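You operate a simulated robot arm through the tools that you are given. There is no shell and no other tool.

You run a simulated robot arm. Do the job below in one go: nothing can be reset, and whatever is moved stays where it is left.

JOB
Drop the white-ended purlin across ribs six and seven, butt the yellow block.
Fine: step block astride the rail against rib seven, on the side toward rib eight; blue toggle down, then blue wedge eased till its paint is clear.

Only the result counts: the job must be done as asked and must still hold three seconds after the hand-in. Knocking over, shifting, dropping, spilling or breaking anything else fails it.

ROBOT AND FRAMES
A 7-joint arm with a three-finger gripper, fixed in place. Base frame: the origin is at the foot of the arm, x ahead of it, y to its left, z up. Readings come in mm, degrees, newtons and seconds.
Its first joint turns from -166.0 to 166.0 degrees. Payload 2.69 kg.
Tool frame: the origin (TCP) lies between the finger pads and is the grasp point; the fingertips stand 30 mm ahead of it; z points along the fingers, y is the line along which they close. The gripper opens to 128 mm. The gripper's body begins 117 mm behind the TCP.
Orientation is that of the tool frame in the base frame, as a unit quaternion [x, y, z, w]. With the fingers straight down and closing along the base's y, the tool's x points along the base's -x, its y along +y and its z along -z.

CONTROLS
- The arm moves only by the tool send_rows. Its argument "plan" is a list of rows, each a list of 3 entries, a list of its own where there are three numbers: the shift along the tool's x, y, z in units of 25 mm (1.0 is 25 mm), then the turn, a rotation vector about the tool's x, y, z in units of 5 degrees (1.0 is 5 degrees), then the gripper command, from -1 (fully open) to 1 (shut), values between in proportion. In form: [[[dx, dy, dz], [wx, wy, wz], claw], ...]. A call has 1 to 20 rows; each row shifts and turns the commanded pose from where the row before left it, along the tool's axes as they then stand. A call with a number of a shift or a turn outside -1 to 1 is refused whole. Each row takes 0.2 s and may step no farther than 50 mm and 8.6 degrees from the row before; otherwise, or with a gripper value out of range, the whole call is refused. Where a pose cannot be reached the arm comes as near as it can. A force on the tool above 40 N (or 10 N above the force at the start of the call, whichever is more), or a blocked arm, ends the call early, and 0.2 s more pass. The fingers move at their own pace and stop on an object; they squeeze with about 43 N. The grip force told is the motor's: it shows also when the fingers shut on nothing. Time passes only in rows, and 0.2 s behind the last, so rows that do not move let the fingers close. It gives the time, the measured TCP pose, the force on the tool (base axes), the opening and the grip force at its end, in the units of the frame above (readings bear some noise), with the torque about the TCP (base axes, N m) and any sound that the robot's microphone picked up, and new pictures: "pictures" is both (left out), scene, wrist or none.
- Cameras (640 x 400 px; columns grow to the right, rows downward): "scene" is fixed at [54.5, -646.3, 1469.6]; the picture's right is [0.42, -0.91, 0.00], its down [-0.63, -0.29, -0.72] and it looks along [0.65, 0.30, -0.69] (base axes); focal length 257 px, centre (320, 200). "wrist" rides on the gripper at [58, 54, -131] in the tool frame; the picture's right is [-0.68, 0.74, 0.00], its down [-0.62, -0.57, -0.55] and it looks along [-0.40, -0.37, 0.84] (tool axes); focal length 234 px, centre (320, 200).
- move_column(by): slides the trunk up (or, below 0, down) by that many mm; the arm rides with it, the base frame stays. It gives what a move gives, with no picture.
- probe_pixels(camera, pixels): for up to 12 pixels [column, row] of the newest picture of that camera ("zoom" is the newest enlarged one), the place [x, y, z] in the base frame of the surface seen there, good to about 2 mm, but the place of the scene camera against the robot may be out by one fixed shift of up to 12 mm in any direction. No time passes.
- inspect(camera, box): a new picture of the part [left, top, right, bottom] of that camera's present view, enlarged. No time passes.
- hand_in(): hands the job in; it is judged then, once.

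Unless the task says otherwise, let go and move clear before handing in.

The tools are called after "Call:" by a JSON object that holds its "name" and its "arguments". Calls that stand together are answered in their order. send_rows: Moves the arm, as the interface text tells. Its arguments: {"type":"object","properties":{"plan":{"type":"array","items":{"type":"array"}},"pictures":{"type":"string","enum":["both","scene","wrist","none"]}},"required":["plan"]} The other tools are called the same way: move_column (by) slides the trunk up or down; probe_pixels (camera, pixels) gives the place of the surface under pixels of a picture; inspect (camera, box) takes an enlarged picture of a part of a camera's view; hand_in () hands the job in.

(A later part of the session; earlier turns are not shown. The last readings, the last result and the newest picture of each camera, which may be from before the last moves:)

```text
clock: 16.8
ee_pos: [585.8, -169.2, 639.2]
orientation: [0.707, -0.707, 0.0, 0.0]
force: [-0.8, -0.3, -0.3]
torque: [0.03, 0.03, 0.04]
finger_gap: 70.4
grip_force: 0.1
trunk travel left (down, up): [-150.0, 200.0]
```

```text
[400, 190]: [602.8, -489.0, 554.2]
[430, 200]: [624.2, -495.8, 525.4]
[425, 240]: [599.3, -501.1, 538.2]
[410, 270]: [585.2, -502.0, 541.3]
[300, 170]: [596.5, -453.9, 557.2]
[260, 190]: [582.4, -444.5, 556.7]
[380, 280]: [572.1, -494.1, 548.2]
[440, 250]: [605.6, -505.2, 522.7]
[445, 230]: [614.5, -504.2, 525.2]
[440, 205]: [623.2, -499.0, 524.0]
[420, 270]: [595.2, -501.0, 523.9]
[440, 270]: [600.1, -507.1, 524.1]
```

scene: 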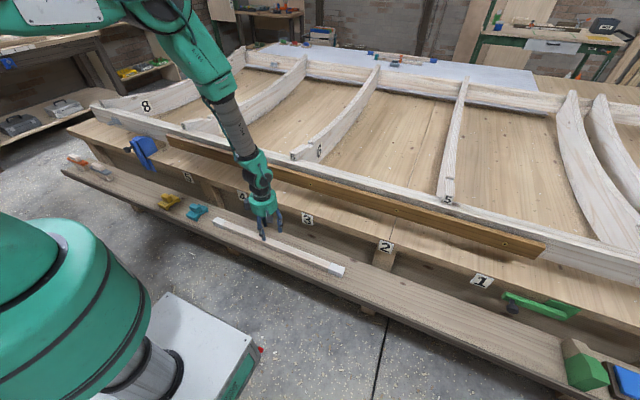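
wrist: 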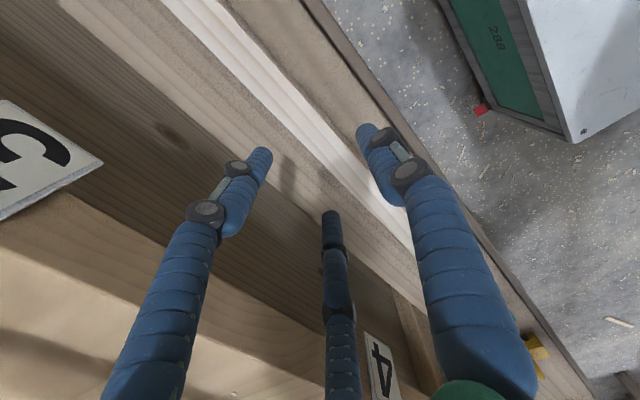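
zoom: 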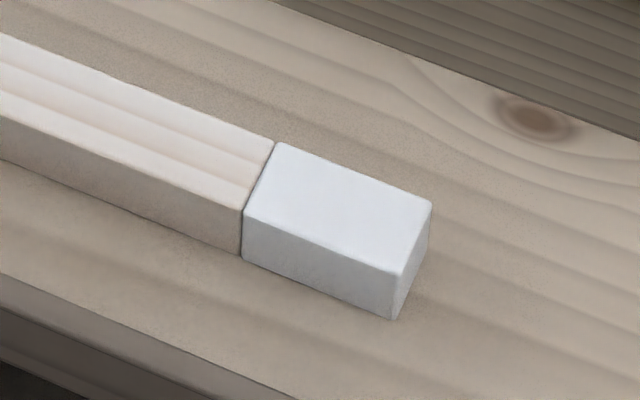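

The purlin runs y≈-502 to 151, so its middle is at about -176. I'll probe the purlin edges under the gripper, then descend.

Call:
{"name": "probe_pixels", "arguments": {"camera": "wrist", "pixels": [[270, 120], [262, 110], [280, 100], [290, 95], [300, 110], [310, 135], [300, 150], [350, 190], [380, 220], [400, 210], [330, 130], [225, 60]]}}

Call:
{"name": "send_rows", "arguments": {"plan": [[[0.14, 0, 0.7], [0, 0, 0], -0.1], [[0.14, 0, 0.7], [0, 0, 0], -0.1], [[0, 0, 0.7], [0, 0, 0], -0.1], [[0, 0, 0.7], [0, 0, 0], -0.1], [[0, 0, 0.6], [0, 0, 0], -0.1], [[0, 0, 0], [0, 0, 0], -0.1]]}}

```text
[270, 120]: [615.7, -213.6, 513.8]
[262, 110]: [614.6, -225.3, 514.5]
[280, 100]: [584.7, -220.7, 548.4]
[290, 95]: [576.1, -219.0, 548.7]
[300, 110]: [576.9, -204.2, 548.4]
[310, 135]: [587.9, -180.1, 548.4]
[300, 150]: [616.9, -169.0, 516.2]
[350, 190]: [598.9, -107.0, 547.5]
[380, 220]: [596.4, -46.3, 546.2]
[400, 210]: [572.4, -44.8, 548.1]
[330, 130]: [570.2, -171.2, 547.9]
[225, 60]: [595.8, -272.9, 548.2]
```

```text
clock: 17.9
ee_pos: [592.0, -177.0, 573.2]
orientation: [-0.707, 0.707, -0.007, 0.002]
force: [3.7, 1.8, 18.1]
torque: [0.31, -0.38, -0.22]
finger_gap: 78.9
grip_force: 5.7
trunk travel left (down, up): [-150.0, 200.0]
stopped in row 5: the force on the tool passed its limit at 50 N (the readings are from after the stop); the commanded pose is now the measured one
```

scene: 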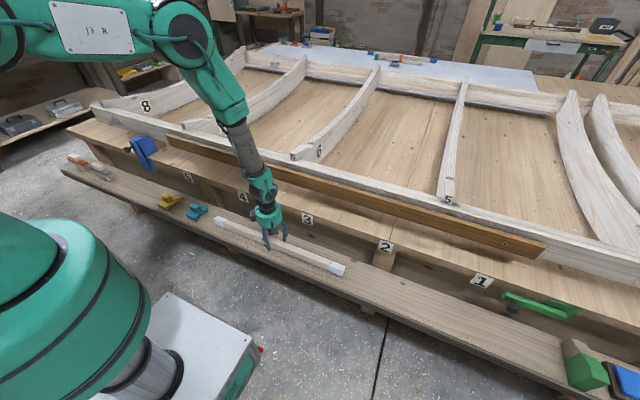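
wrist: 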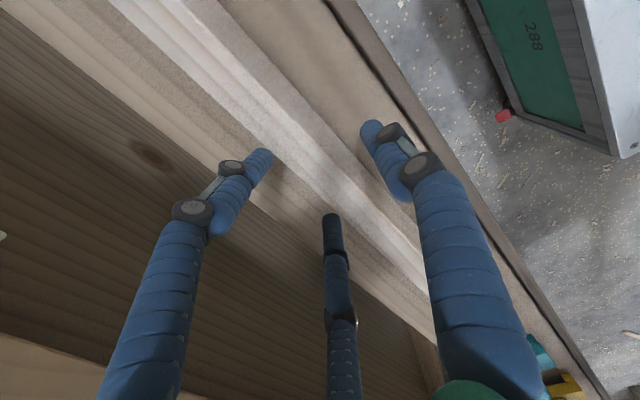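

The descent stopped at z≈573 with the gap forced wider, so a finger on the +x side touched the purlin's top. I'll zoom in to see which finger made contact.

Call:
{"name": "inspect", "arguments": {"camera": "wrist", "box": [200, 80, 440, 280]}}

Call:
{"name": "inspect", "arguments": {"camera": "scene", "box": [235, 190, 315, 260]}}

Call:
{"name": "probe_pixels", "arguments": {"camera": "wrist", "pixels": [[260, 155], [255, 170], [332, 220], [372, 128], [330, 200], [300, 180], [280, 100], [260, 110], [300, 130], [310, 120], [345, 215], [350, 260]]}}

```text
2.00 times, centred on (320, 180) of wrist
```

zoom: 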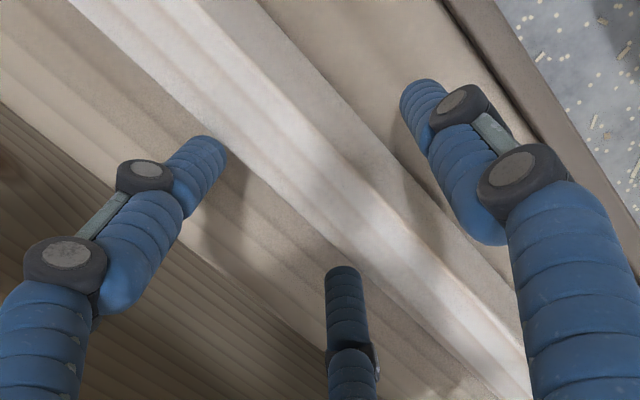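

```text
5.71 times, centred on (275, 225) of scene
```

zoom: 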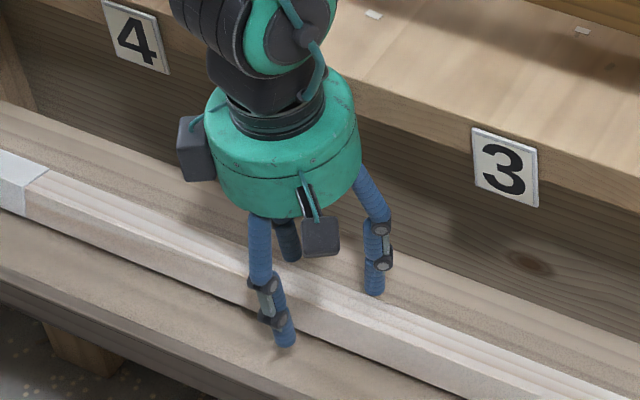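

```text
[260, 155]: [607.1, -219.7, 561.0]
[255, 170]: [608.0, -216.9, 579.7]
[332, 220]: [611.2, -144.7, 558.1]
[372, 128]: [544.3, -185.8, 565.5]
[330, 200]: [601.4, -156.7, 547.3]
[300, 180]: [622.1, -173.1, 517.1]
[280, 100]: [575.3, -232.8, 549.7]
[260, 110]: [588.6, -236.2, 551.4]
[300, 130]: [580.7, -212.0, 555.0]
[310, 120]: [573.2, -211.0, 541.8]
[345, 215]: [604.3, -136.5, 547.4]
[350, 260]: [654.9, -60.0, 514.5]
```

The fingers at the purlin's +x edge (x≈608, tips near z 550) behave like a three-jaw set: two on +x at ±60° and one on -x. I'll back up, open fully and re-centre with TCP x≈589, which suits either finger layout.

Call:
{"name": "send_rows", "arguments": {"plan": [[[0, 0, -0.8], [0, 0, 0], -0.1], [[0, 0.1, -0.8], [0, 0, 0], -1], [[0, 0, 0], [0, 0, 0], -1], [[0, 0, 0], [0, 0, 0], -1]]}}

```text
clock: 18.9
ee_pos: [588.4, -175.7, 610.8]
orientation: [-0.707, 0.707, -0.004, 0.002]
force: [-0.2, -0.1, -0.6]
torque: [-0.01, 0.01, 0.0]
finger_gap: 128.2
grip_force: 0.0
trunk travel left (down, up): [-150.0, 200.0]
```

scene: 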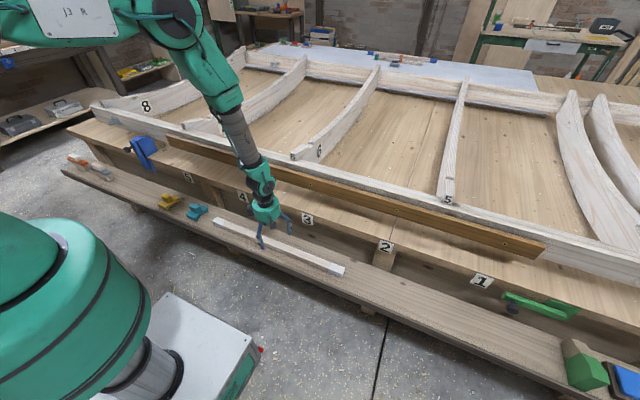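
wrist: 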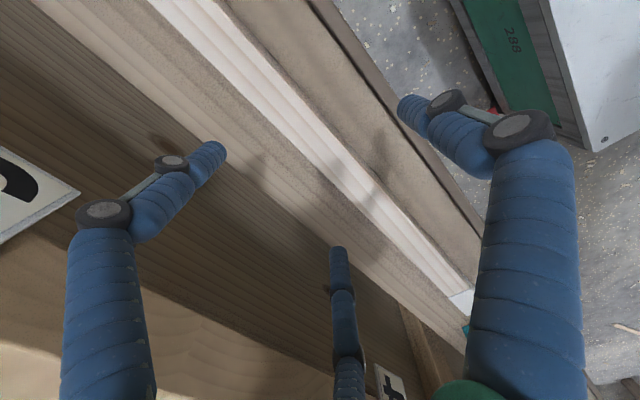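

Call:
{"name": "probe_pixels", "arguments": {"camera": "wrist", "pixels": [[240, 80], [225, 75], [262, 85], [270, 70], [300, 105], [330, 150], [310, 130], [300, 155], [460, 295], [320, 160], [345, 175], [360, 170]]}}

Call:
{"name": "inspect", "arguments": {"camera": "wrist", "box": [140, 0, 480, 310]}}

```text
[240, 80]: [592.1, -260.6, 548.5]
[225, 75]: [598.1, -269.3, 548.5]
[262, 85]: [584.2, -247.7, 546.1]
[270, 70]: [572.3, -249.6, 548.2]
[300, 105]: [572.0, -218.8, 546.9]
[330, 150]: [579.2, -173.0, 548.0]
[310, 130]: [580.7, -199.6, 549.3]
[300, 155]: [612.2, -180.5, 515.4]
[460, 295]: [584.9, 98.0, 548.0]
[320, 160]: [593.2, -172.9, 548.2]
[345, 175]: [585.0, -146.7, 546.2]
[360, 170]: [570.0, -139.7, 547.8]
```

```text
1.29 times, centred on (310, 155) of wrist
```

zoom: 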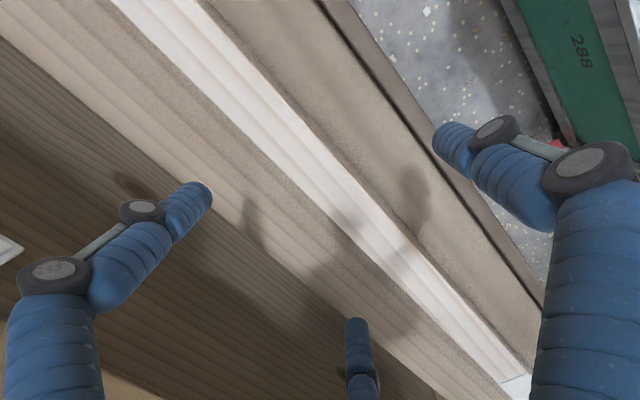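

The purlin hasn't moved (x≈569–600). I'll descend fully open in small steps to TCP z≈553.

Call:
{"name": "send_rows", "arguments": {"plan": [[[0, 0, 0.5], [0, 0, 0], -1], [[0, 0, 0.5], [0, 0, 0], -1], [[0, 0, 0.5], [0, 0, 0], -1], [[0, 0, 0.4], [0, 0, 0], -1], [[0, 0, 0.3], [0, 0, 0], -1], [[0, 0, 0], [0, 0, 0], -1]]}}

```text
clock: 20.3
ee_pos: [588.5, -176.4, 554.9]
orientation: [0.707, -0.707, 0.004, -0.002]
force: [0.2, -1.0, 0.1]
torque: [-0.01, 0.01, 0.0]
finger_gap: 128.1
grip_force: 0.1
trunk travel left (down, up): [-150.0, 200.0]
```

scene: 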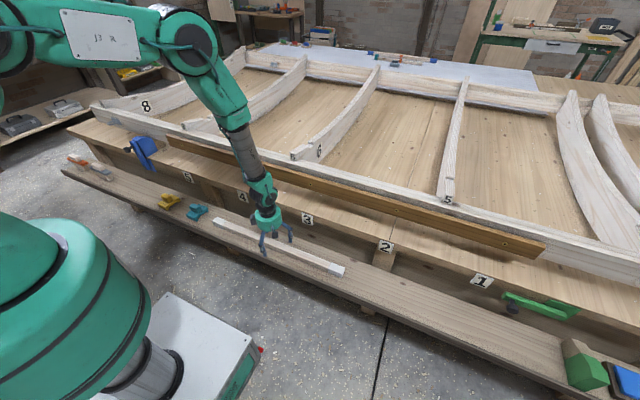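
wrist: 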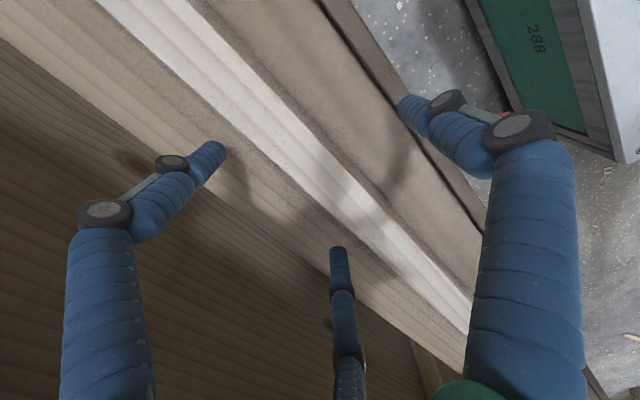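

No contact this time. I'll check the finger tip heights, then close.

Call:
{"name": "probe_pixels", "arguments": {"camera": "wrist", "pixels": [[220, 148], [215, 152], [338, 250], [340, 260], [402, 100], [410, 105]]}}

Call:
{"name": "send_rows", "arguments": {"plan": [[[0, 0, 0.1], [0, 0, 0], -0.2], [[0, 0, 0], [0, 0, 0], 0.3], [[0, 0, 0], [0, 0, 0], 0.7], [[0, 0, 0], [0, 0, 0], 1], [[0, 0, 0], [0, 0, 0], 1]]}}

```text
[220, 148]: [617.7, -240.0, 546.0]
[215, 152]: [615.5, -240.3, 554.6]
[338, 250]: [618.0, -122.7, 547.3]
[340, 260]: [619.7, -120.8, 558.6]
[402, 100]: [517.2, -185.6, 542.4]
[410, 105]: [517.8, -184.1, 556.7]
```

```text
clock: 21.5
ee_pos: [587.1, -177.3, 553.9]
orientation: [0.707, -0.707, 0.005, -0.004]
force: [0.1, 0.8, 4.2]
torque: [0.02, 0.09, -0.27]
finger_gap: 46.5
grip_force: 42.7
trunk travel left (down, up): [-150.0, 200.0]
```

scene: 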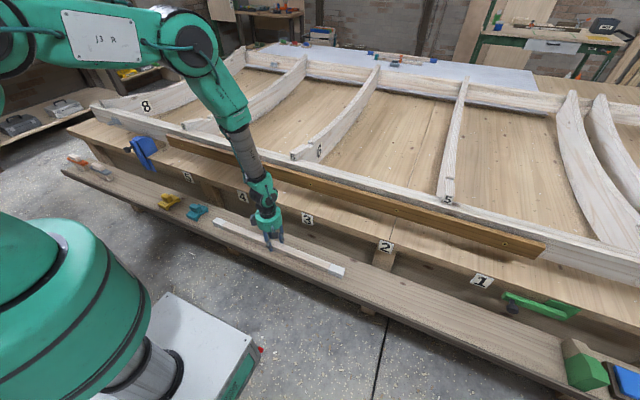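
wrist: 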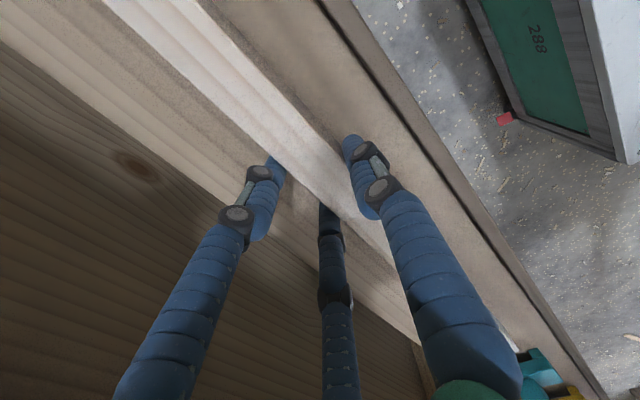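

The grip closed at gap 46.5 with 42.7 N, which matches a three-jaw hold on a ~31 mm bar. I'll lift a little and check that it's held.

Call:
{"name": "send_rows", "arguments": {"plan": [[[0, 0, -0.3], [0, 0, 0], 1], [[0, 0, -0.5], [0, 0, 0], 1], [[0, 0, -0.8], [0, 0, 0], 1], [[0, 0, -0.4], [0, 0, 0], 1], [[0, 0, 0], [0, 0, 0], 1]]}}

Call:
{"name": "inspect", "arguments": {"camera": "scene", "box": [200, 170, 360, 290]}}

```text
clock: 22.7
ee_pos: [587.4, -176.7, 603.9]
orientation: [0.707, -0.707, 0.004, -0.002]
force: [-0.4, 0.3, -1.6]
torque: [-0.04, -0.05, 0.01]
finger_gap: 46.4
grip_force: 42.8
trunk travel left (down, up): [-150.0, 200.0]
```

scene: 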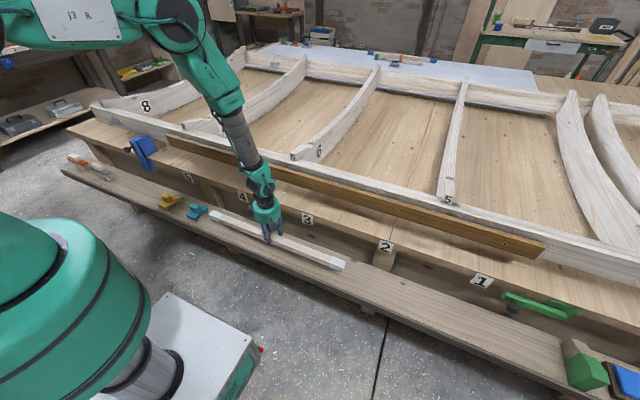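
wrist: 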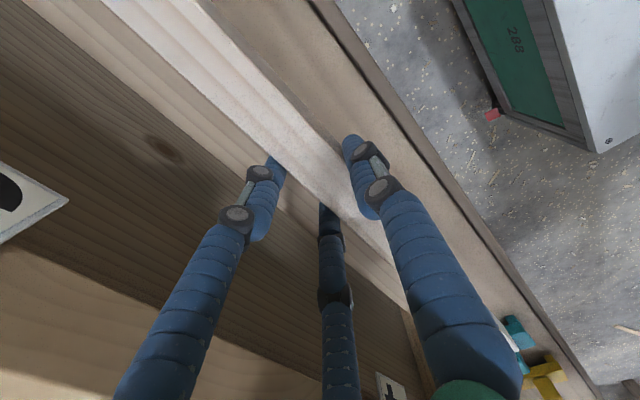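

```text
3.33 times, centred on (280, 230) of scene
```

zoom: 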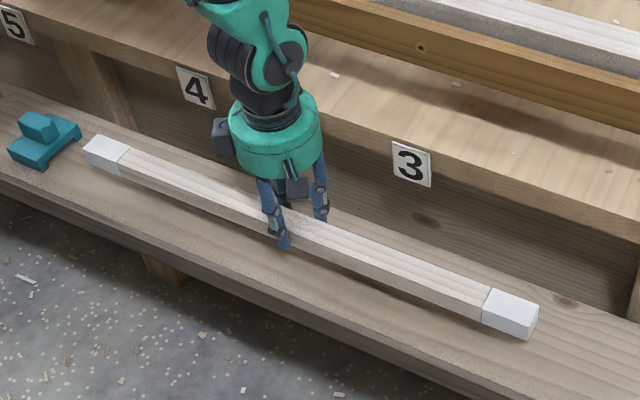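

It's lifted and balanced. I'll probe both ends for level and yaw.

Call:
{"name": "probe_pixels", "arguments": {"camera": "zoom", "pixels": [[110, 150], [125, 155], [100, 145], [510, 305], [490, 300], [525, 312], [180, 183], [420, 265], [93, 138], [536, 308], [350, 235], [470, 285]]}}

```text
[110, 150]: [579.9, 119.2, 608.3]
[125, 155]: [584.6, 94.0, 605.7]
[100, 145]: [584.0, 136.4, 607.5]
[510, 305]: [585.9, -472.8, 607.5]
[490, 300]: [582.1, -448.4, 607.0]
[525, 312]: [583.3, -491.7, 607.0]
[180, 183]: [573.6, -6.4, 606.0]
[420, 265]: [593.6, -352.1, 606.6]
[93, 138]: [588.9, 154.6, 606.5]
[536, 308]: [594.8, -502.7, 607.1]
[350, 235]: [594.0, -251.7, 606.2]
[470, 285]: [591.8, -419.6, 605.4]
```

The purlin is level and its bottom sits about 38 mm below the TCP. I'll compare the rib 6 and rib 7 notch positions in the scene view, then lift straight up.

Call:
{"name": "inspect", "arguments": {"camera": "scene", "box": [300, 130, 340, 160]}}

Call:
{"name": "probe_pixels", "arguments": {"camera": "zoom", "pixels": [[130, 220], [145, 220], [160, 240], [175, 235], [190, 230], [200, 220], [180, 215], [170, 250], [205, 210], [150, 205], [180, 245], [160, 225]]}}

Call:
{"name": "send_rows", "arguments": {"plan": [[[0, 0, -0.5], [0, 0, 0], 1], [[0, 0, -1], [0, 0, 0], 1], [[0, 0, -1], [0, 0, 0], 1], [[0, 0, -1], [0, 0, 0], 1], [[0, 0, -1], [0, 0, 0], 1], [[0, 0, -1], [0, 0, 0], 1], [[0, 0, -1], [0, 0, 0], 1], [[0, 0, -1], [0, 0, 0], 1], [[0, 0, -1], [0, 0, 0], 1], [[0, 0, -1], [0, 0, 0], 1], [[0, 0, -1], [0, 0, 0], 1], [[0, 0, -1], [0, 0, 0], 1], [[0, 0, -1], [0, 0, 0], 1], [[0, 0, -1], [0, 0, 0], 1], [[0, 0, -1], [0, 0, 0], 1], [[0, 0, -1], [0, 0, 0], 1], [[0, 0, -0.5], [0, 0, 0], 1]]}}

```text
13.33 times, centred on (320, 145) of scene
```

zoom: 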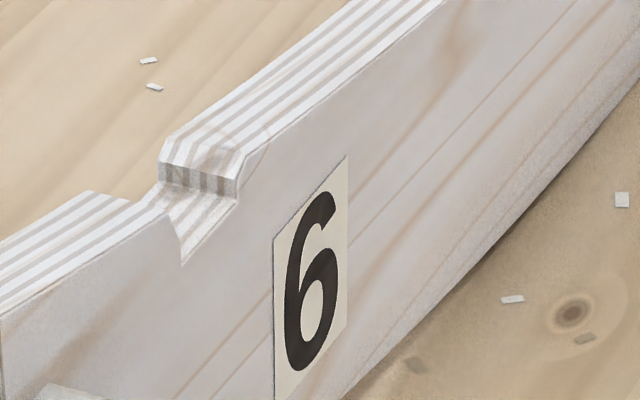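

```text
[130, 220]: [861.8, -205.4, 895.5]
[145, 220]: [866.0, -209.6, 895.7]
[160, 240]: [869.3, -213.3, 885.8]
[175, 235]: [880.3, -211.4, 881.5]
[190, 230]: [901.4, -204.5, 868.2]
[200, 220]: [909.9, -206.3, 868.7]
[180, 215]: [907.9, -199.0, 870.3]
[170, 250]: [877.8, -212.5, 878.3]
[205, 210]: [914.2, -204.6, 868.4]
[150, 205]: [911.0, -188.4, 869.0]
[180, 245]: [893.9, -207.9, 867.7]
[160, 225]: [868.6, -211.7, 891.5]
```

```text
clock: 26.3
ee_pos: [584.8, -176.8, 1004.2]
orientation: [-0.707, 0.708, -0.004, 0.002]
force: [-0.3, 0.7, -3.1]
torque: [0.03, -0.05, 0.02]
finger_gap: 46.4
grip_force: 42.6
trunk travel left (down, up): [-150.0, 200.0]
```

scene: 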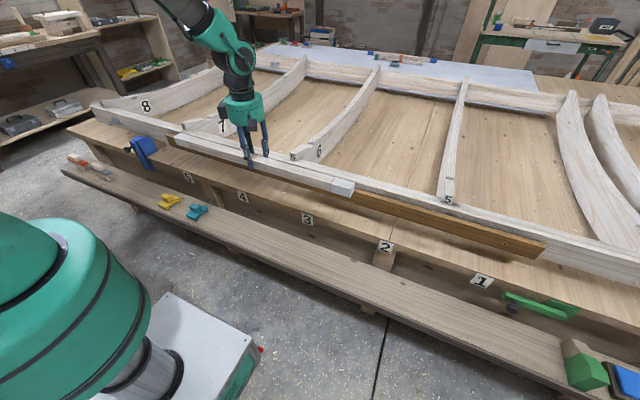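
wrist: 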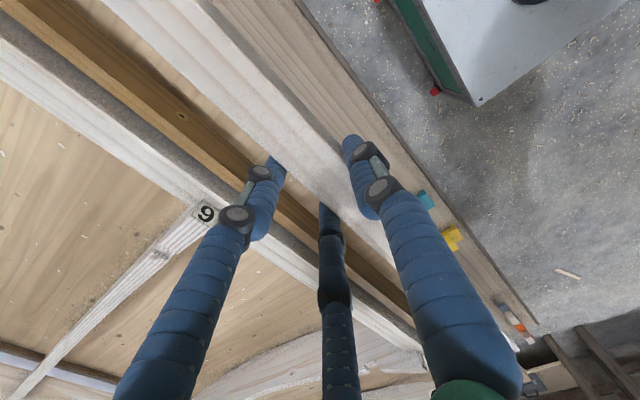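

From here the wrist camera sees rib 6's notch near (160,252), so I'll probe it for accuracy.

Call:
{"name": "inspect", "arguments": {"camera": "wrist", "box": [130, 200, 230, 290]}}

Call:
{"name": "probe_pixels", "arguments": {"camera": "zoom", "pixels": [[140, 235], [150, 240], [160, 225], [170, 235], [200, 200], [185, 215], [130, 250], [180, 205], [190, 195], [120, 240], [195, 235], [300, 140]]}}

```text
4.44 times, centred on (180, 245) of wrist
```

zoom: 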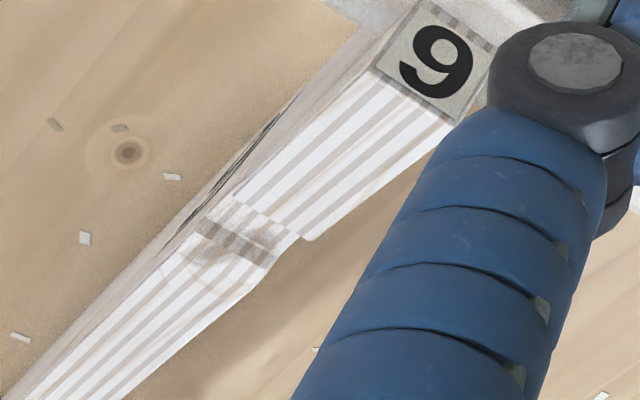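

```text
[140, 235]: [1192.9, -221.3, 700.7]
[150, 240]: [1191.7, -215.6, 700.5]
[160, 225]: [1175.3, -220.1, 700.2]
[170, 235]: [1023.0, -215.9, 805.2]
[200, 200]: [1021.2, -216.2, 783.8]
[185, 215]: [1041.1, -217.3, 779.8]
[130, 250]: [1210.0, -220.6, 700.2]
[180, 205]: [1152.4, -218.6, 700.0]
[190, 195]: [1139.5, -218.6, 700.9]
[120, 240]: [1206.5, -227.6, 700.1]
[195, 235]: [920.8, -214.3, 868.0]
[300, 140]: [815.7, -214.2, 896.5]
```

Call:
{"name": "probe_pixels", "arguments": {"camera": "zoom", "pixels": [[225, 210], [245, 222], [265, 230], [285, 238], [215, 225], [240, 240], [260, 252], [210, 238], [235, 255], [280, 255], [295, 235], [305, 240]]}}

Call:
{"name": "send_rows", "arguments": {"plan": [[[-0.8, -0.9, 0], [0, 0, 0], 1], [[-0.8, -1, 0], [0, 0, 0], 1], [[-0.8, -1, 0], [0, 0, 0], 1], [[-0.8, -1, 0], [0, 0, 0], 1], [[-0.8, -1, 0], [0, 0, 0], 1], [[-0.8, -1, 0], [0, 0, 0], 1], [[-0.8, -1, 0], [0, 0, 0], 1], [[-0.8, -1, 0], [0, 0, 0], 1], [[-0.8, -1, 0], [0, 0, 0], 1], [[-0.8, -1, 0], [0, 0, 0], 1], [[-0.8, -1, 0], [0, 0, 0], 1], [[-0.8, -1, 0], [0, 0, 0], 1], [[-0.8, -0.8, 0], [0, 0, 0], 1], [[0, 0, 0], [0, 0, 0], 1]]}}

```text
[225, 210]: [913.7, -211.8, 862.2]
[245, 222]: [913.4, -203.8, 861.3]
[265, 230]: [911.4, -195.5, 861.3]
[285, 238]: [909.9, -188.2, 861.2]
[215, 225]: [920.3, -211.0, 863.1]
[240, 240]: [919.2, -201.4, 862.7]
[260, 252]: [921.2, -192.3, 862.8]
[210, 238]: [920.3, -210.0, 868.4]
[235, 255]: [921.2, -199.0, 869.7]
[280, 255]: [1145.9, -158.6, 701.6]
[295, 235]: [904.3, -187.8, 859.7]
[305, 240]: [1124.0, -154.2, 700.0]
```

```text
clock: 29.3
ee_pos: [903.7, 84.2, 1007.6]
orientation: [-0.707, 0.707, -0.005, 0.003]
force: [0.4, 0.3, -2.8]
torque: [-0.08, 0.02, 0.01]
finger_gap: 46.3
grip_force: 43.1
trunk travel left (down, up): [-150.0, 200.0]
```

scene: 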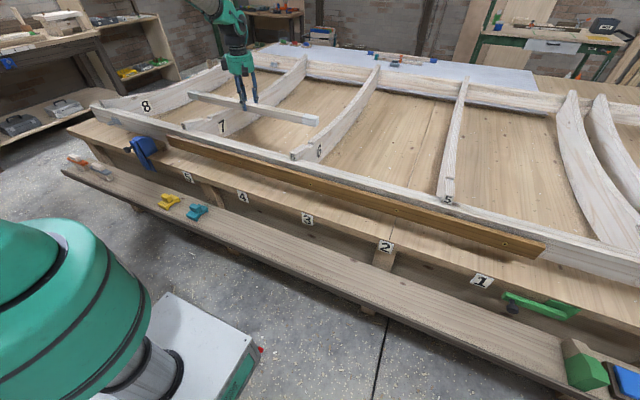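
wrist: 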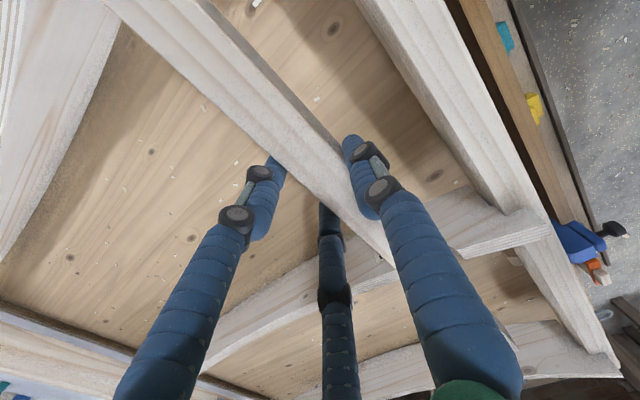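

The purlin is over the ribs. I'll probe its edges for x-position and yaw before lowering.

Call:
{"name": "inspect", "arguments": {"camera": "wrist", "box": [90, 0, 430, 280]}}

Call:
{"name": "probe_pixels", "arguments": {"camera": "wrist", "pixels": [[115, 10], [150, 5], [205, 10], [180, 40], [215, 100], [255, 75], [240, 40], [300, 140], [320, 170], [340, 160], [385, 250], [370, 240]]}}

Call:
{"name": "inspect", "arguments": {"camera": "scene", "box": [170, 70, 350, 170]}}

Call:
{"name": "probe_pixels", "arguments": {"camera": "zoom", "pixels": [[70, 85], [80, 90], [200, 115], [400, 155], [500, 178], [510, 182], [520, 178], [330, 140]]}}

```text
1.43 times, centred on (260, 140) of wrist
```

zoom: 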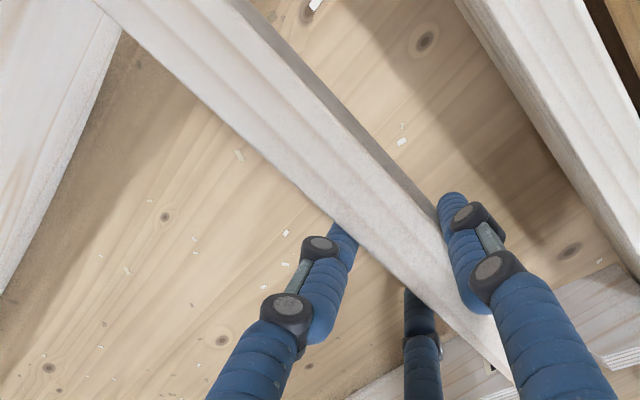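

```text
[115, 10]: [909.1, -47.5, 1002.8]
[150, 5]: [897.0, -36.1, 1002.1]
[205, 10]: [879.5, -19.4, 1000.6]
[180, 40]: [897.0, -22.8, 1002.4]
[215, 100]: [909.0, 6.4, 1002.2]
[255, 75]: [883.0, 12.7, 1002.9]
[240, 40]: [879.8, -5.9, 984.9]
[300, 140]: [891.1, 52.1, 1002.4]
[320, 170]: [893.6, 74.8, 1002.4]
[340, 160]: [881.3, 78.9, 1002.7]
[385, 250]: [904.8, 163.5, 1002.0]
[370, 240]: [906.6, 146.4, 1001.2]
```

```text
3.56 times, centred on (260, 120) of scene
```

zoom: 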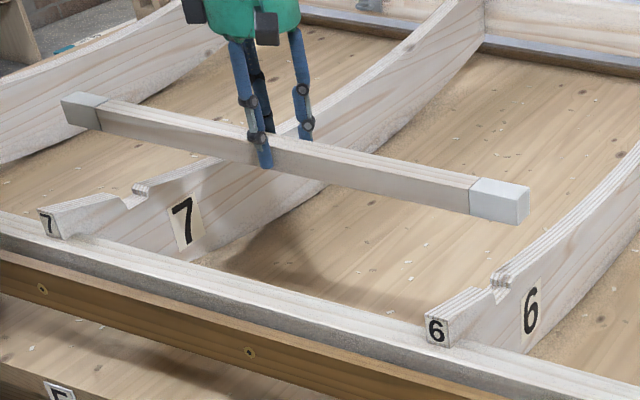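

```text
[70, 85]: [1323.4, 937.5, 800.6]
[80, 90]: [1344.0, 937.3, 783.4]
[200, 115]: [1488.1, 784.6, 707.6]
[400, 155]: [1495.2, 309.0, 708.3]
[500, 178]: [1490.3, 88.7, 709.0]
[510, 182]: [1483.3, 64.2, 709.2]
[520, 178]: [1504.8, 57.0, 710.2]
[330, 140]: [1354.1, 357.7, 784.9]
```

Probes put the purlin at x≈879–911, centred at about 895, slightly short of the notch centre at 900. I'll measure its edges more finely.

Call:
{"name": "inspect", "arguments": {"camera": "wrist", "box": [190, 40, 290, 130]}}

Call:
{"name": "probe_pixels", "arguments": {"camera": "zoom", "pixels": [[60, 300], [80, 310], [110, 330], [130, 350], [200, 350], [260, 200], [300, 150], [310, 130], [330, 160], [340, 150], [350, 140], [150, 330]]}}

Call:
{"name": "probe_pixels", "arguments": {"camera": "scene", "pixels": [[195, 97], [192, 96], [302, 119], [310, 121], [300, 122], [220, 101], [280, 113]]}}

```text
4.44 times, centred on (240, 85) of wrist
```

zoom: 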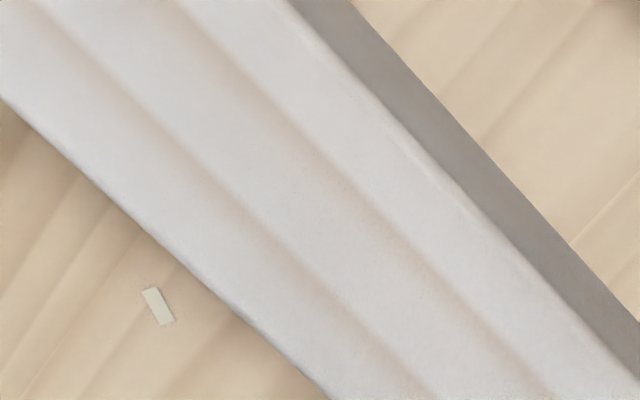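

```text
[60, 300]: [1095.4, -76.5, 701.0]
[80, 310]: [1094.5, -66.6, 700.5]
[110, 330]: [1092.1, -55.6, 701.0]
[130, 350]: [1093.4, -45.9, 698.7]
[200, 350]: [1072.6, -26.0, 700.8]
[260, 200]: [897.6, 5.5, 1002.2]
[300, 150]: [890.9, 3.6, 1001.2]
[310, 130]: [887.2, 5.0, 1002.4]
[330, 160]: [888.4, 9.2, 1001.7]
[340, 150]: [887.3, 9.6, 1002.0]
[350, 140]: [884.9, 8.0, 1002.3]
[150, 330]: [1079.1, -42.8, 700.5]
```

```text
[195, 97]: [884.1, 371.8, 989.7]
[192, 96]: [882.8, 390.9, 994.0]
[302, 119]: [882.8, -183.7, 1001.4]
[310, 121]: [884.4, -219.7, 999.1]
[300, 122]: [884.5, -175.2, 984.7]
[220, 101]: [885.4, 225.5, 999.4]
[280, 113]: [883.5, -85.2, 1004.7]
```

Call:
{"name": "probe_pixels", "arguments": {"camera": "zoom", "pixels": [[100, 185], [110, 185], [200, 270], [210, 272], [300, 355], [310, 360], [395, 130], [385, 125], [475, 210], [465, 205], [410, 130], [490, 205]]}}

```text
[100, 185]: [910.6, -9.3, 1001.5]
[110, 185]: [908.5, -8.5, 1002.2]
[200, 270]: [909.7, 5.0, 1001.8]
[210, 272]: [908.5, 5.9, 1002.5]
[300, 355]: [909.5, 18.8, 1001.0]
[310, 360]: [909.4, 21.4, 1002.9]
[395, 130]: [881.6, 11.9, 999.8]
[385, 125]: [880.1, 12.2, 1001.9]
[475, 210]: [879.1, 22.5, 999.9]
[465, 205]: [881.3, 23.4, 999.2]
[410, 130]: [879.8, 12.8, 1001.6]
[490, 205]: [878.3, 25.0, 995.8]
```

The purlin spans x 880–911, so I need +5.5 mm in x. I'll shift and lower 100 mm, then check.

Call:
{"name": "send_rows", "arguments": {"plan": [[[0, -0.22, 0], [0, 0, 0], 1], [[0, 0, 0.8], [0, 0, 0], 1], [[0, 0, 0.9], [0, 0, 0], 1], [[0, 0, 0.9], [0, 0, 0], 1], [[0, 0, 0.8], [0, 0, 0], 1], [[0, 0, 0.4], [0, 0, 0], 1], [[0, 0, 0], [0, 0, 0], 1]]}}

Call:
{"name": "inspect", "arguments": {"camera": "scene", "box": [170, 90, 350, 180]}}

Call:
{"name": "inspect", "arguments": {"camera": "wrist", "box": [360, 180, 560, 330]}}

```text
clock: 30.9
ee_pos: [907.2, 84.1, 909.6]
orientation: [0.707, -0.707, 0.004, -0.002]
force: [-0.5, -1.0, -2.6]
torque: [0.04, -0.02, 0.01]
finger_gap: 46.3
grip_force: 43.0
trunk travel left (down, up): [-150.0, 200.0]
```

scene: 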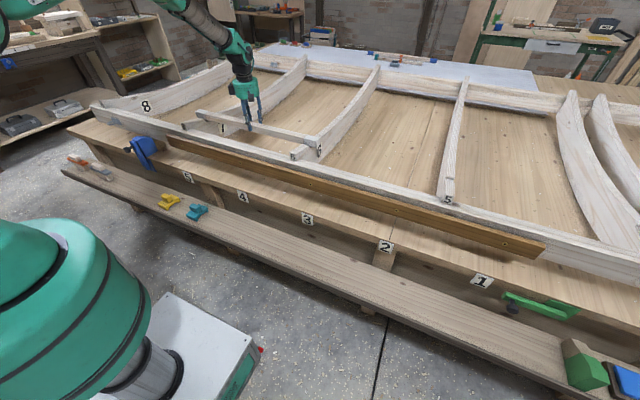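
wrist: 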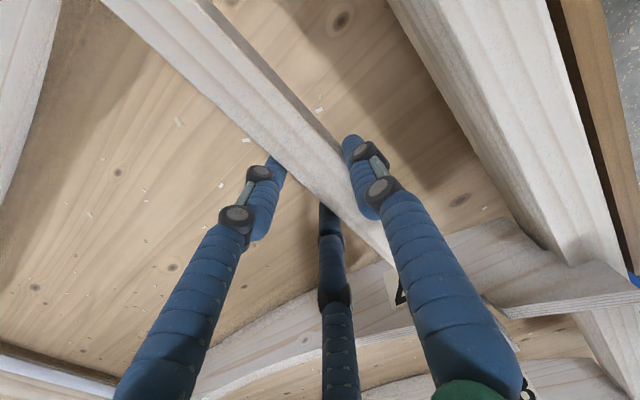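

```text
3.56 times, centred on (260, 135) of scene
```

zoom: 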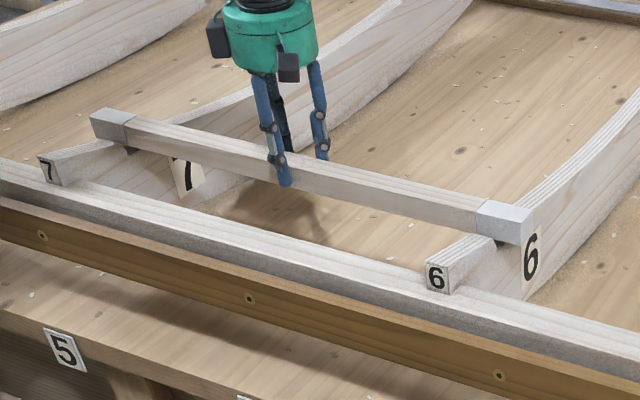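

```text
2.67 times, centred on (460, 255) of wrist
```

zoom: 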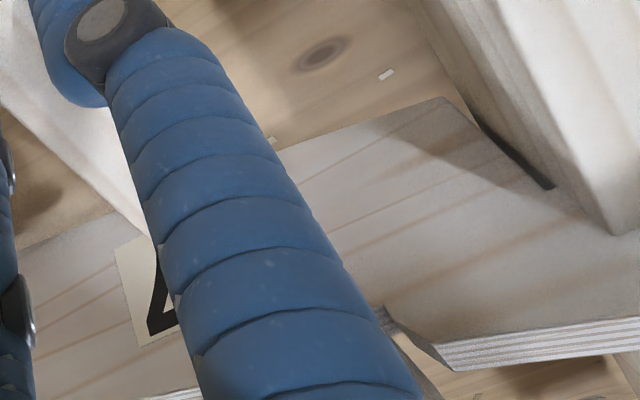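

Both ends sit over the notches with about 10 mm left to go. I'll lower in 2.5 mm steps and watch the force.

Call:
{"name": "send_rows", "arguments": {"plan": [[[0, 0, 0.1], [0, 0, 0], 1], [[0, 0, 0.1], [0, 0, 0], 1], [[0, 0, 0.1], [0, 0, 0], 1], [[0, 0, 0.1], [0, 0, 0], 1], [[0, 0, 0], [0, 0, 0], 1]], "pictures": "none"}}

Call:
{"name": "inspect", "arguments": {"camera": "scene", "box": [280, 115, 350, 165]}}

Call:
{"name": "inspect", "arguments": {"camera": "scene", "box": [180, 95, 250, 145]}}

```text
clock: 32.1
ee_pos: [909.5, 84.5, 900.8]
orientation: [0.708, -0.707, 0.004, -0.002]
force: [0.4, 0.3, -3.1]
torque: [0.0, -0.02, -0.02]
finger_gap: 46.0
grip_force: 43.0
trunk travel left (down, up): [-150.0, 200.0]
```

```text
8.00 times, centred on (315, 140) of scene
```

zoom: 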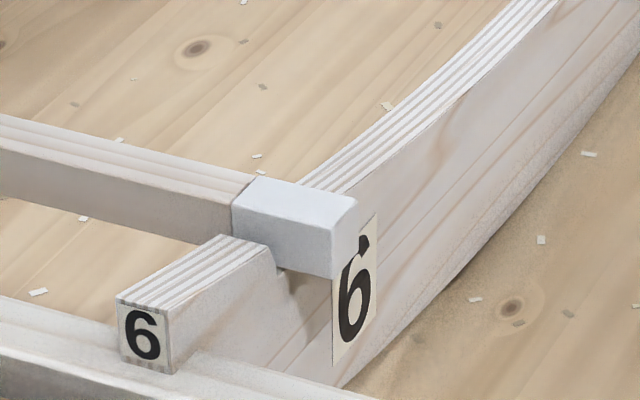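

```text
8.00 times, centred on (215, 120) of scene
```

zoom: 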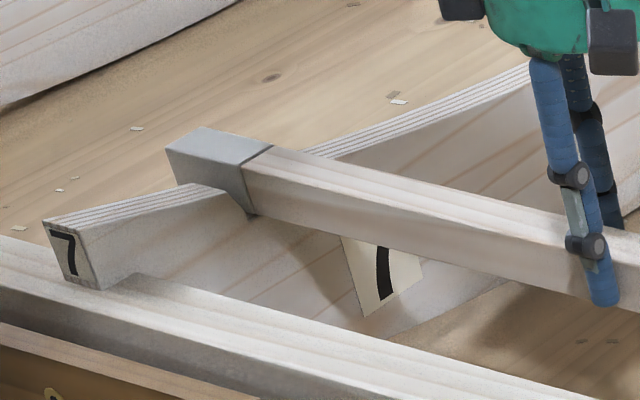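

There's no contact yet and a gap of a few mm remains. I'll continue down in 1.25 mm steps.

Call:
{"name": "send_rows", "arguments": {"plan": [[[0, 0, 0.05], [0, 0, 0], 1], [[0, 0, 0.05], [0, 0, 0], 1], [[0, 0, 0.05], [0, 0, 0], 1], [[0, 0, 0], [0, 0, 0], 1]], "pictures": "scene"}}

Call:
{"name": "inspect", "arguments": {"camera": "scene", "box": [280, 115, 350, 165]}}

```text
clock: 33.1
ee_pos: [908.8, 84.6, 897.1]
orientation: [-0.707, 0.707, -0.005, 0.003]
force: [-2.1, 1.5, 12.4]
torque: [-0.13, 0.44, -0.05]
finger_gap: 46.2
grip_force: 43.0
trunk travel left (down, up): [-150.0, 200.0]
```

scene: 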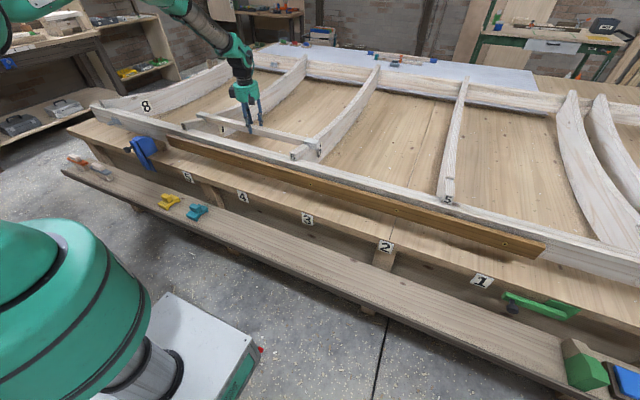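

```text
8.00 times, centred on (315, 140) of scene
```

zoom: 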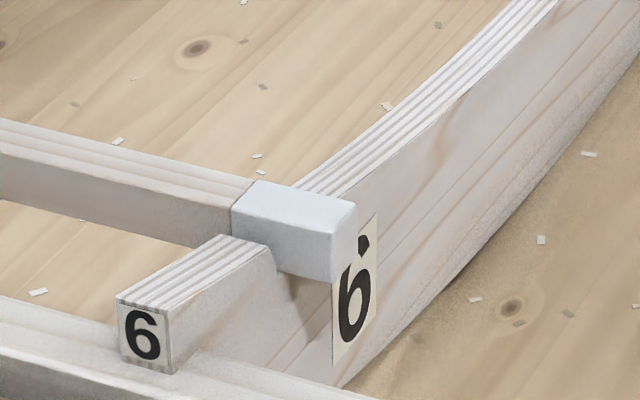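

Contact is about 15 N at z 897, which puts the purlin bottom on the notch floor. I'll open gently and rise.

Call:
{"name": "send_rows", "arguments": {"plan": [[[0, 0, 0], [0, 0, 0], 0.2], [[0, 0, 0], [0, 0, 0], 0.0], [[0, 0, 0], [0, 0, 0], -0.4], [[0, 0, -0.3], [0, 0, 0], -0.6], [[0, 0, -0.6], [0, 0, 0], -0.6], [[0, 0, -1], [0, 0, 0], -0.6], [[0, 0, -1], [0, 0, 0], -1], [[0, 0, -1], [0, 0, 0], -1]]}}

Call:
{"name": "inspect", "arguments": {"camera": "scene", "box": [170, 90, 350, 180]}}

Call:
{"name": "inspect", "arguments": {"camera": "scene", "box": [290, 130, 340, 165]}}

```text
clock: 34.9
ee_pos: [906.6, 85.8, 992.5]
orientation: [0.708, -0.707, 0.004, -0.003]
force: [-0.5, 0.1, -0.2]
torque: [0.02, -0.03, 0.02]
finger_gap: 128.2
grip_force: 0.1
trunk travel left (down, up): [-150.0, 200.0]
```

scene: 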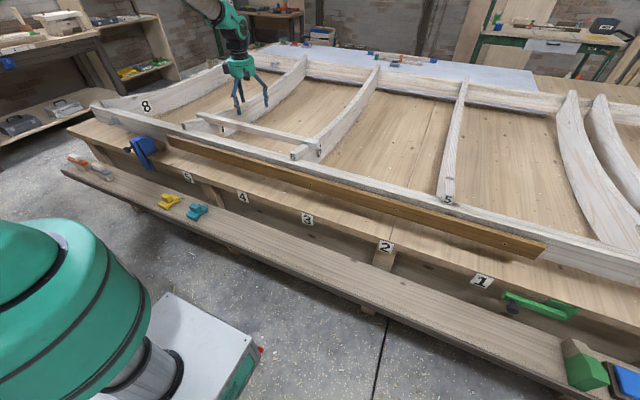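
wrist: 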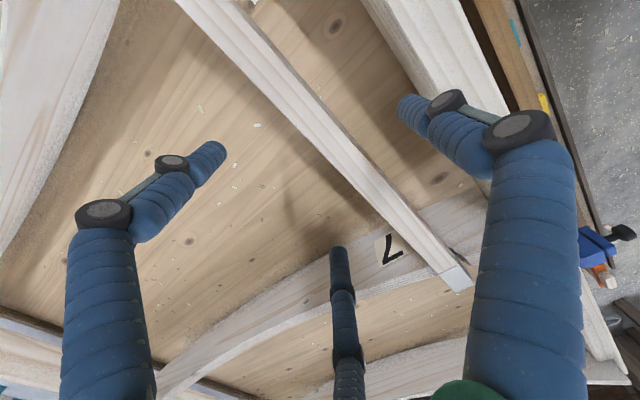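

```text
3.56 times, centred on (260, 135) of scene
```

zoom: 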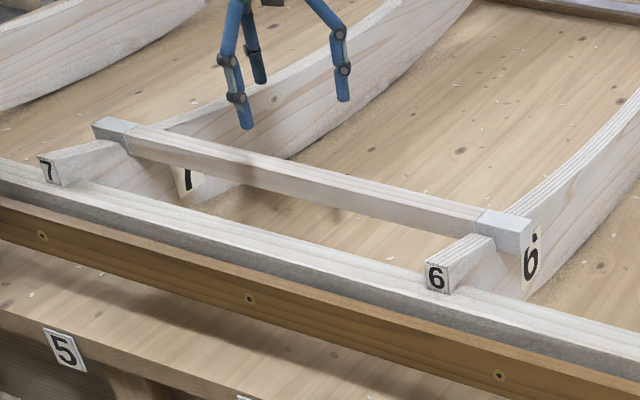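

```text
11.43 times, centred on (315, 148) of scene
```

zoom: 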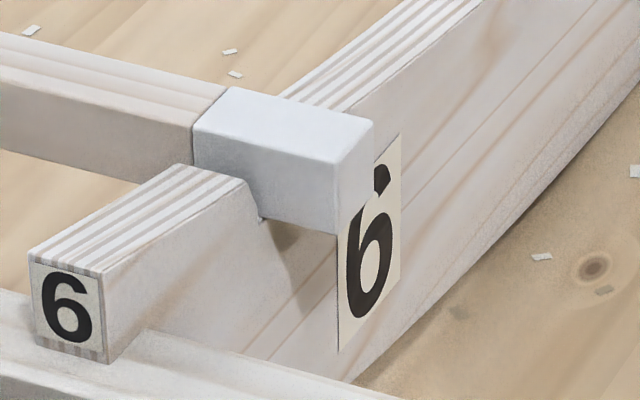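

Both ends look seated. I'll check the purlin's top height at each end.

Call:
{"name": "probe_pixels", "arguments": {"camera": "wrist", "pixels": [[200, 5], [225, 8], [280, 80], [330, 135], [340, 150], [400, 220], [430, 245], [455, 278], [465, 272], [450, 268], [445, 280], [395, 200]]}}

Call:
{"name": "probe_pixels", "arguments": {"camera": "zoom", "pixels": [[280, 120], [220, 130], [330, 130], [250, 200], [320, 210], [340, 180], [225, 90], [200, 110], [150, 100], [365, 140], [50, 60], [100, 80]]}}

```text
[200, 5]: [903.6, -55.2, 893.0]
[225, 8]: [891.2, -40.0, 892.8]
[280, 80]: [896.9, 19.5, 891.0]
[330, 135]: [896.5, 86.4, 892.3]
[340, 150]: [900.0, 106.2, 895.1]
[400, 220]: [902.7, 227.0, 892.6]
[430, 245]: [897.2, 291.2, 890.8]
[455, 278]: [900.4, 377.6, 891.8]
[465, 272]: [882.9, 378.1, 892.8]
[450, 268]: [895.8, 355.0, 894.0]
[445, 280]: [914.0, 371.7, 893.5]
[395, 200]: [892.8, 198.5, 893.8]
```

```text
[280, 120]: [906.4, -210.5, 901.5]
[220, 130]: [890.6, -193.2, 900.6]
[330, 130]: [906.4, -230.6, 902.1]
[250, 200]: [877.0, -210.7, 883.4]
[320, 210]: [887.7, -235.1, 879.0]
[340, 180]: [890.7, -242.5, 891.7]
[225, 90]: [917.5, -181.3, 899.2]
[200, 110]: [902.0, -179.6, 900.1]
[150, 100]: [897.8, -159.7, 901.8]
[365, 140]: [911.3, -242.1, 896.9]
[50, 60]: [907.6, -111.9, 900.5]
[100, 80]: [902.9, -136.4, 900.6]
```

The purlin is seated level: its top is z≈892.5 along the whole length, which is the 860 floor plus its 32 mm height. Next I'll go back over the shelf to the yellow block.

Call:
{"name": "send_rows", "arguments": {"plan": [[[-0.94, 0.8, -0.1], [0, 0, 0], -1], [[-0.94, 0.8, -0.1], [0, 0, 0], -1], [[-0.94, 0.8, -0.1], [0, 0, 0], -1], [[-0.94, 0.8, -0.1], [0, 0, 0], -1], [[-0.94, 0.8, 0], [0, 0, 0], -1], [[-0.94, 0.8, 0], [0, 0, 0], -1], [[-0.94, 0.8, 0], [0, 0, 0], -1], [[-0.94, 0.8, 0], [0, 0, 0], -1], [[-0.94, 0.8, 0], [0, 0, 0], -1], [[-0.94, 0.8, 0], [0, 0, 0], -1], [[-0.94, 0.8, 0], [0, 0, 0], -1], [[-0.94, 0.8, 0], [0, 0, 0], -1], [[-0.94, 0.8, 0], [0, 0, 0], -1], [[-0.94, 0.8, 0], [0, 0, 0], -1], [[-0.94, 0.8, 0], [0, 0, 0], -1], [[-0.96, 0.7, 0], [0, 0, 0], -1]]}}

```text
clock: 38.3
ee_pos: [588.4, 462.9, 997.6]
orientation: [0.707, -0.707, 0.004, -0.002]
force: [-0.6, -0.2, 0.6]
torque: [0.0, -0.01, -0.02]
finger_gap: 127.8
grip_force: 0.1
trunk travel left (down, up): [-150.0, 200.0]
```

scene: 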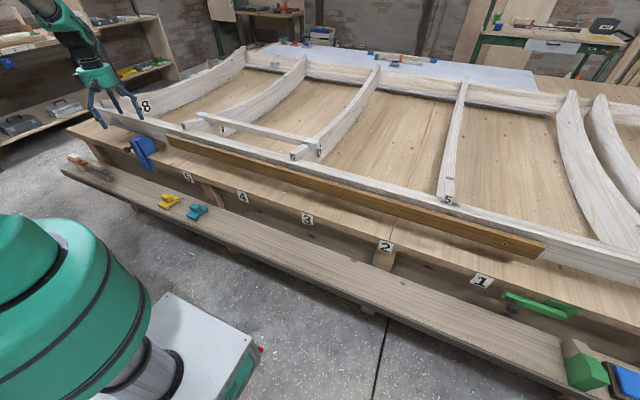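
wrist: 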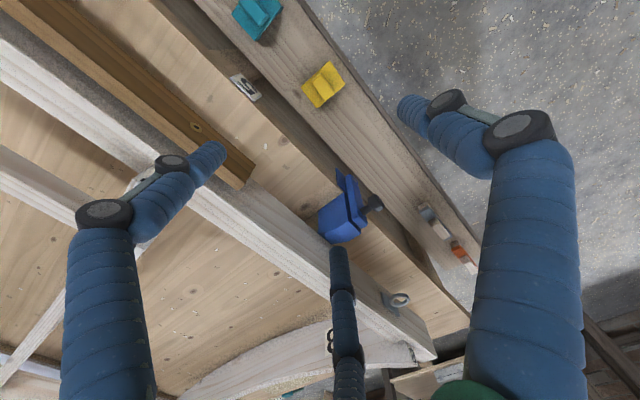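

This view also shows the blue toggle and wedge well at (345,215). I'll enlarge and probe them before descending.

Call:
{"name": "inspect", "arguments": {"camera": "wrist", "box": [280, 150, 420, 260]}}

Call:
{"name": "probe_pixels", "arguments": {"camera": "zoom", "pixels": [[170, 210], [190, 250], [260, 280], [300, 330], [350, 320], [290, 160], [270, 100], [330, 190], [370, 260], [420, 205], [440, 200], [340, 240]]}}

```text
3.64 times, centred on (350, 205) of wrist
```

zoom: 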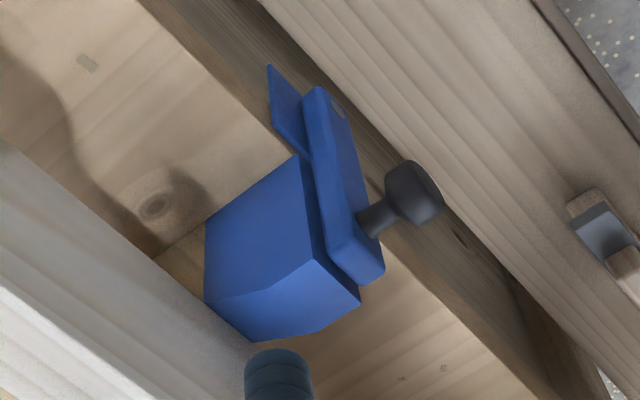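

```text
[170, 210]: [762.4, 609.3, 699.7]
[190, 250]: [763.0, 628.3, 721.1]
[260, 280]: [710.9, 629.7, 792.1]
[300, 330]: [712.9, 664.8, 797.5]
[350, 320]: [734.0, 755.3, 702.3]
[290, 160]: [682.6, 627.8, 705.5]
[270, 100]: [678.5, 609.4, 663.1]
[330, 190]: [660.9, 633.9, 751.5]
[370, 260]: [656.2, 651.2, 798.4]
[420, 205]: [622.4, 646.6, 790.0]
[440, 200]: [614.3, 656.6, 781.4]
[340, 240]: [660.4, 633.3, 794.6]
```

The wedge's paint seems to extend slightly under the rail front at x≈747; I'll measure that later. Now I'll descend toward the yellow block.

Call:
{"name": "send_rows", "arguments": {"plan": [[[0, 0, 1], [0, 0, 0], -1], [[0, 0, 1], [0, 0, 0], -1], [[0, 0, 1], [0, 0, 0], -1], [[0, 0, 1], [0, 0, 0], -1], [[0, 0, 1], [0, 0, 0], -1], [[0, 0, 1], [0, 0, 0], -1], [[0, 0, 1], [0, 0, 0], -1], [[0, 0, 1], [0, 0, 0], -1], [[0, 0, 1], [0, 0, 0], -1], [[0, 0, 1], [0, 0, 0], -1], [[0, 0, 1], [0, 0, 0], -1], [[0, 0, 1], [0, 0, 0], -1], [[0, 0, 1], [0, 0, 0], -1], [[0, 0, 1], [0, 0, 0], -1]]}}

Call:
{"name": "inspect", "arguments": {"camera": "wrist", "box": [220, 100, 420, 250]}}

```text
clock: 41.3
ee_pos: [594.3, 460.4, 650.0]
orientation: [0.707, -0.707, 0.004, -0.003]
force: [-0.4, 0.9, 0.4]
torque: [-0.02, 0.02, -0.02]
finger_gap: 127.9
grip_force: 0.0
trunk travel left (down, up): [-150.0, 200.0]
```

scene: 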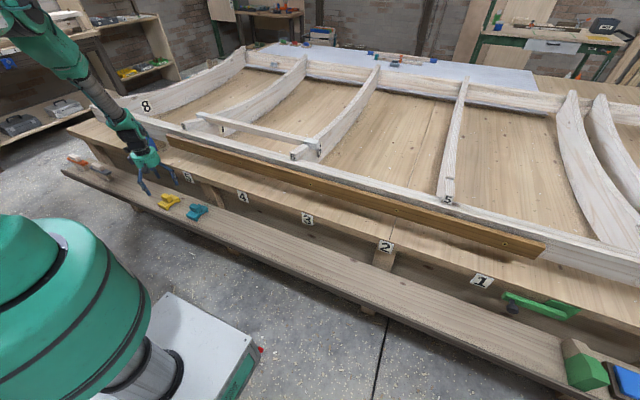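
wrist: 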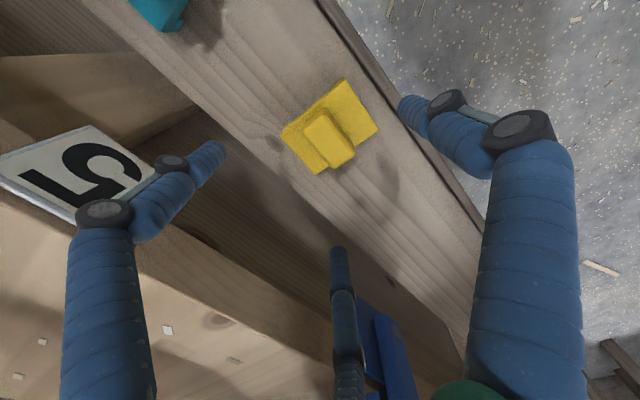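

```text
2.67 times, centred on (320, 175) of wrist
```

zoom: 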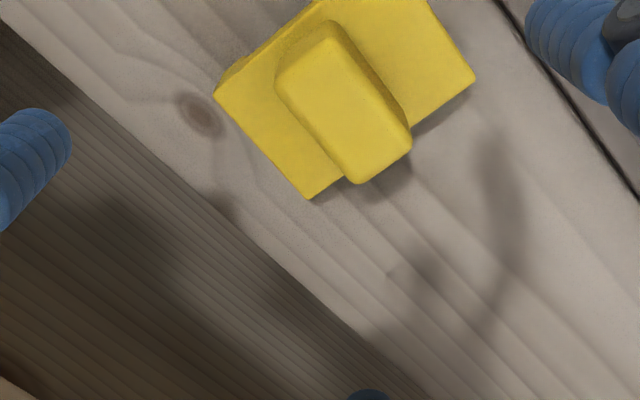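

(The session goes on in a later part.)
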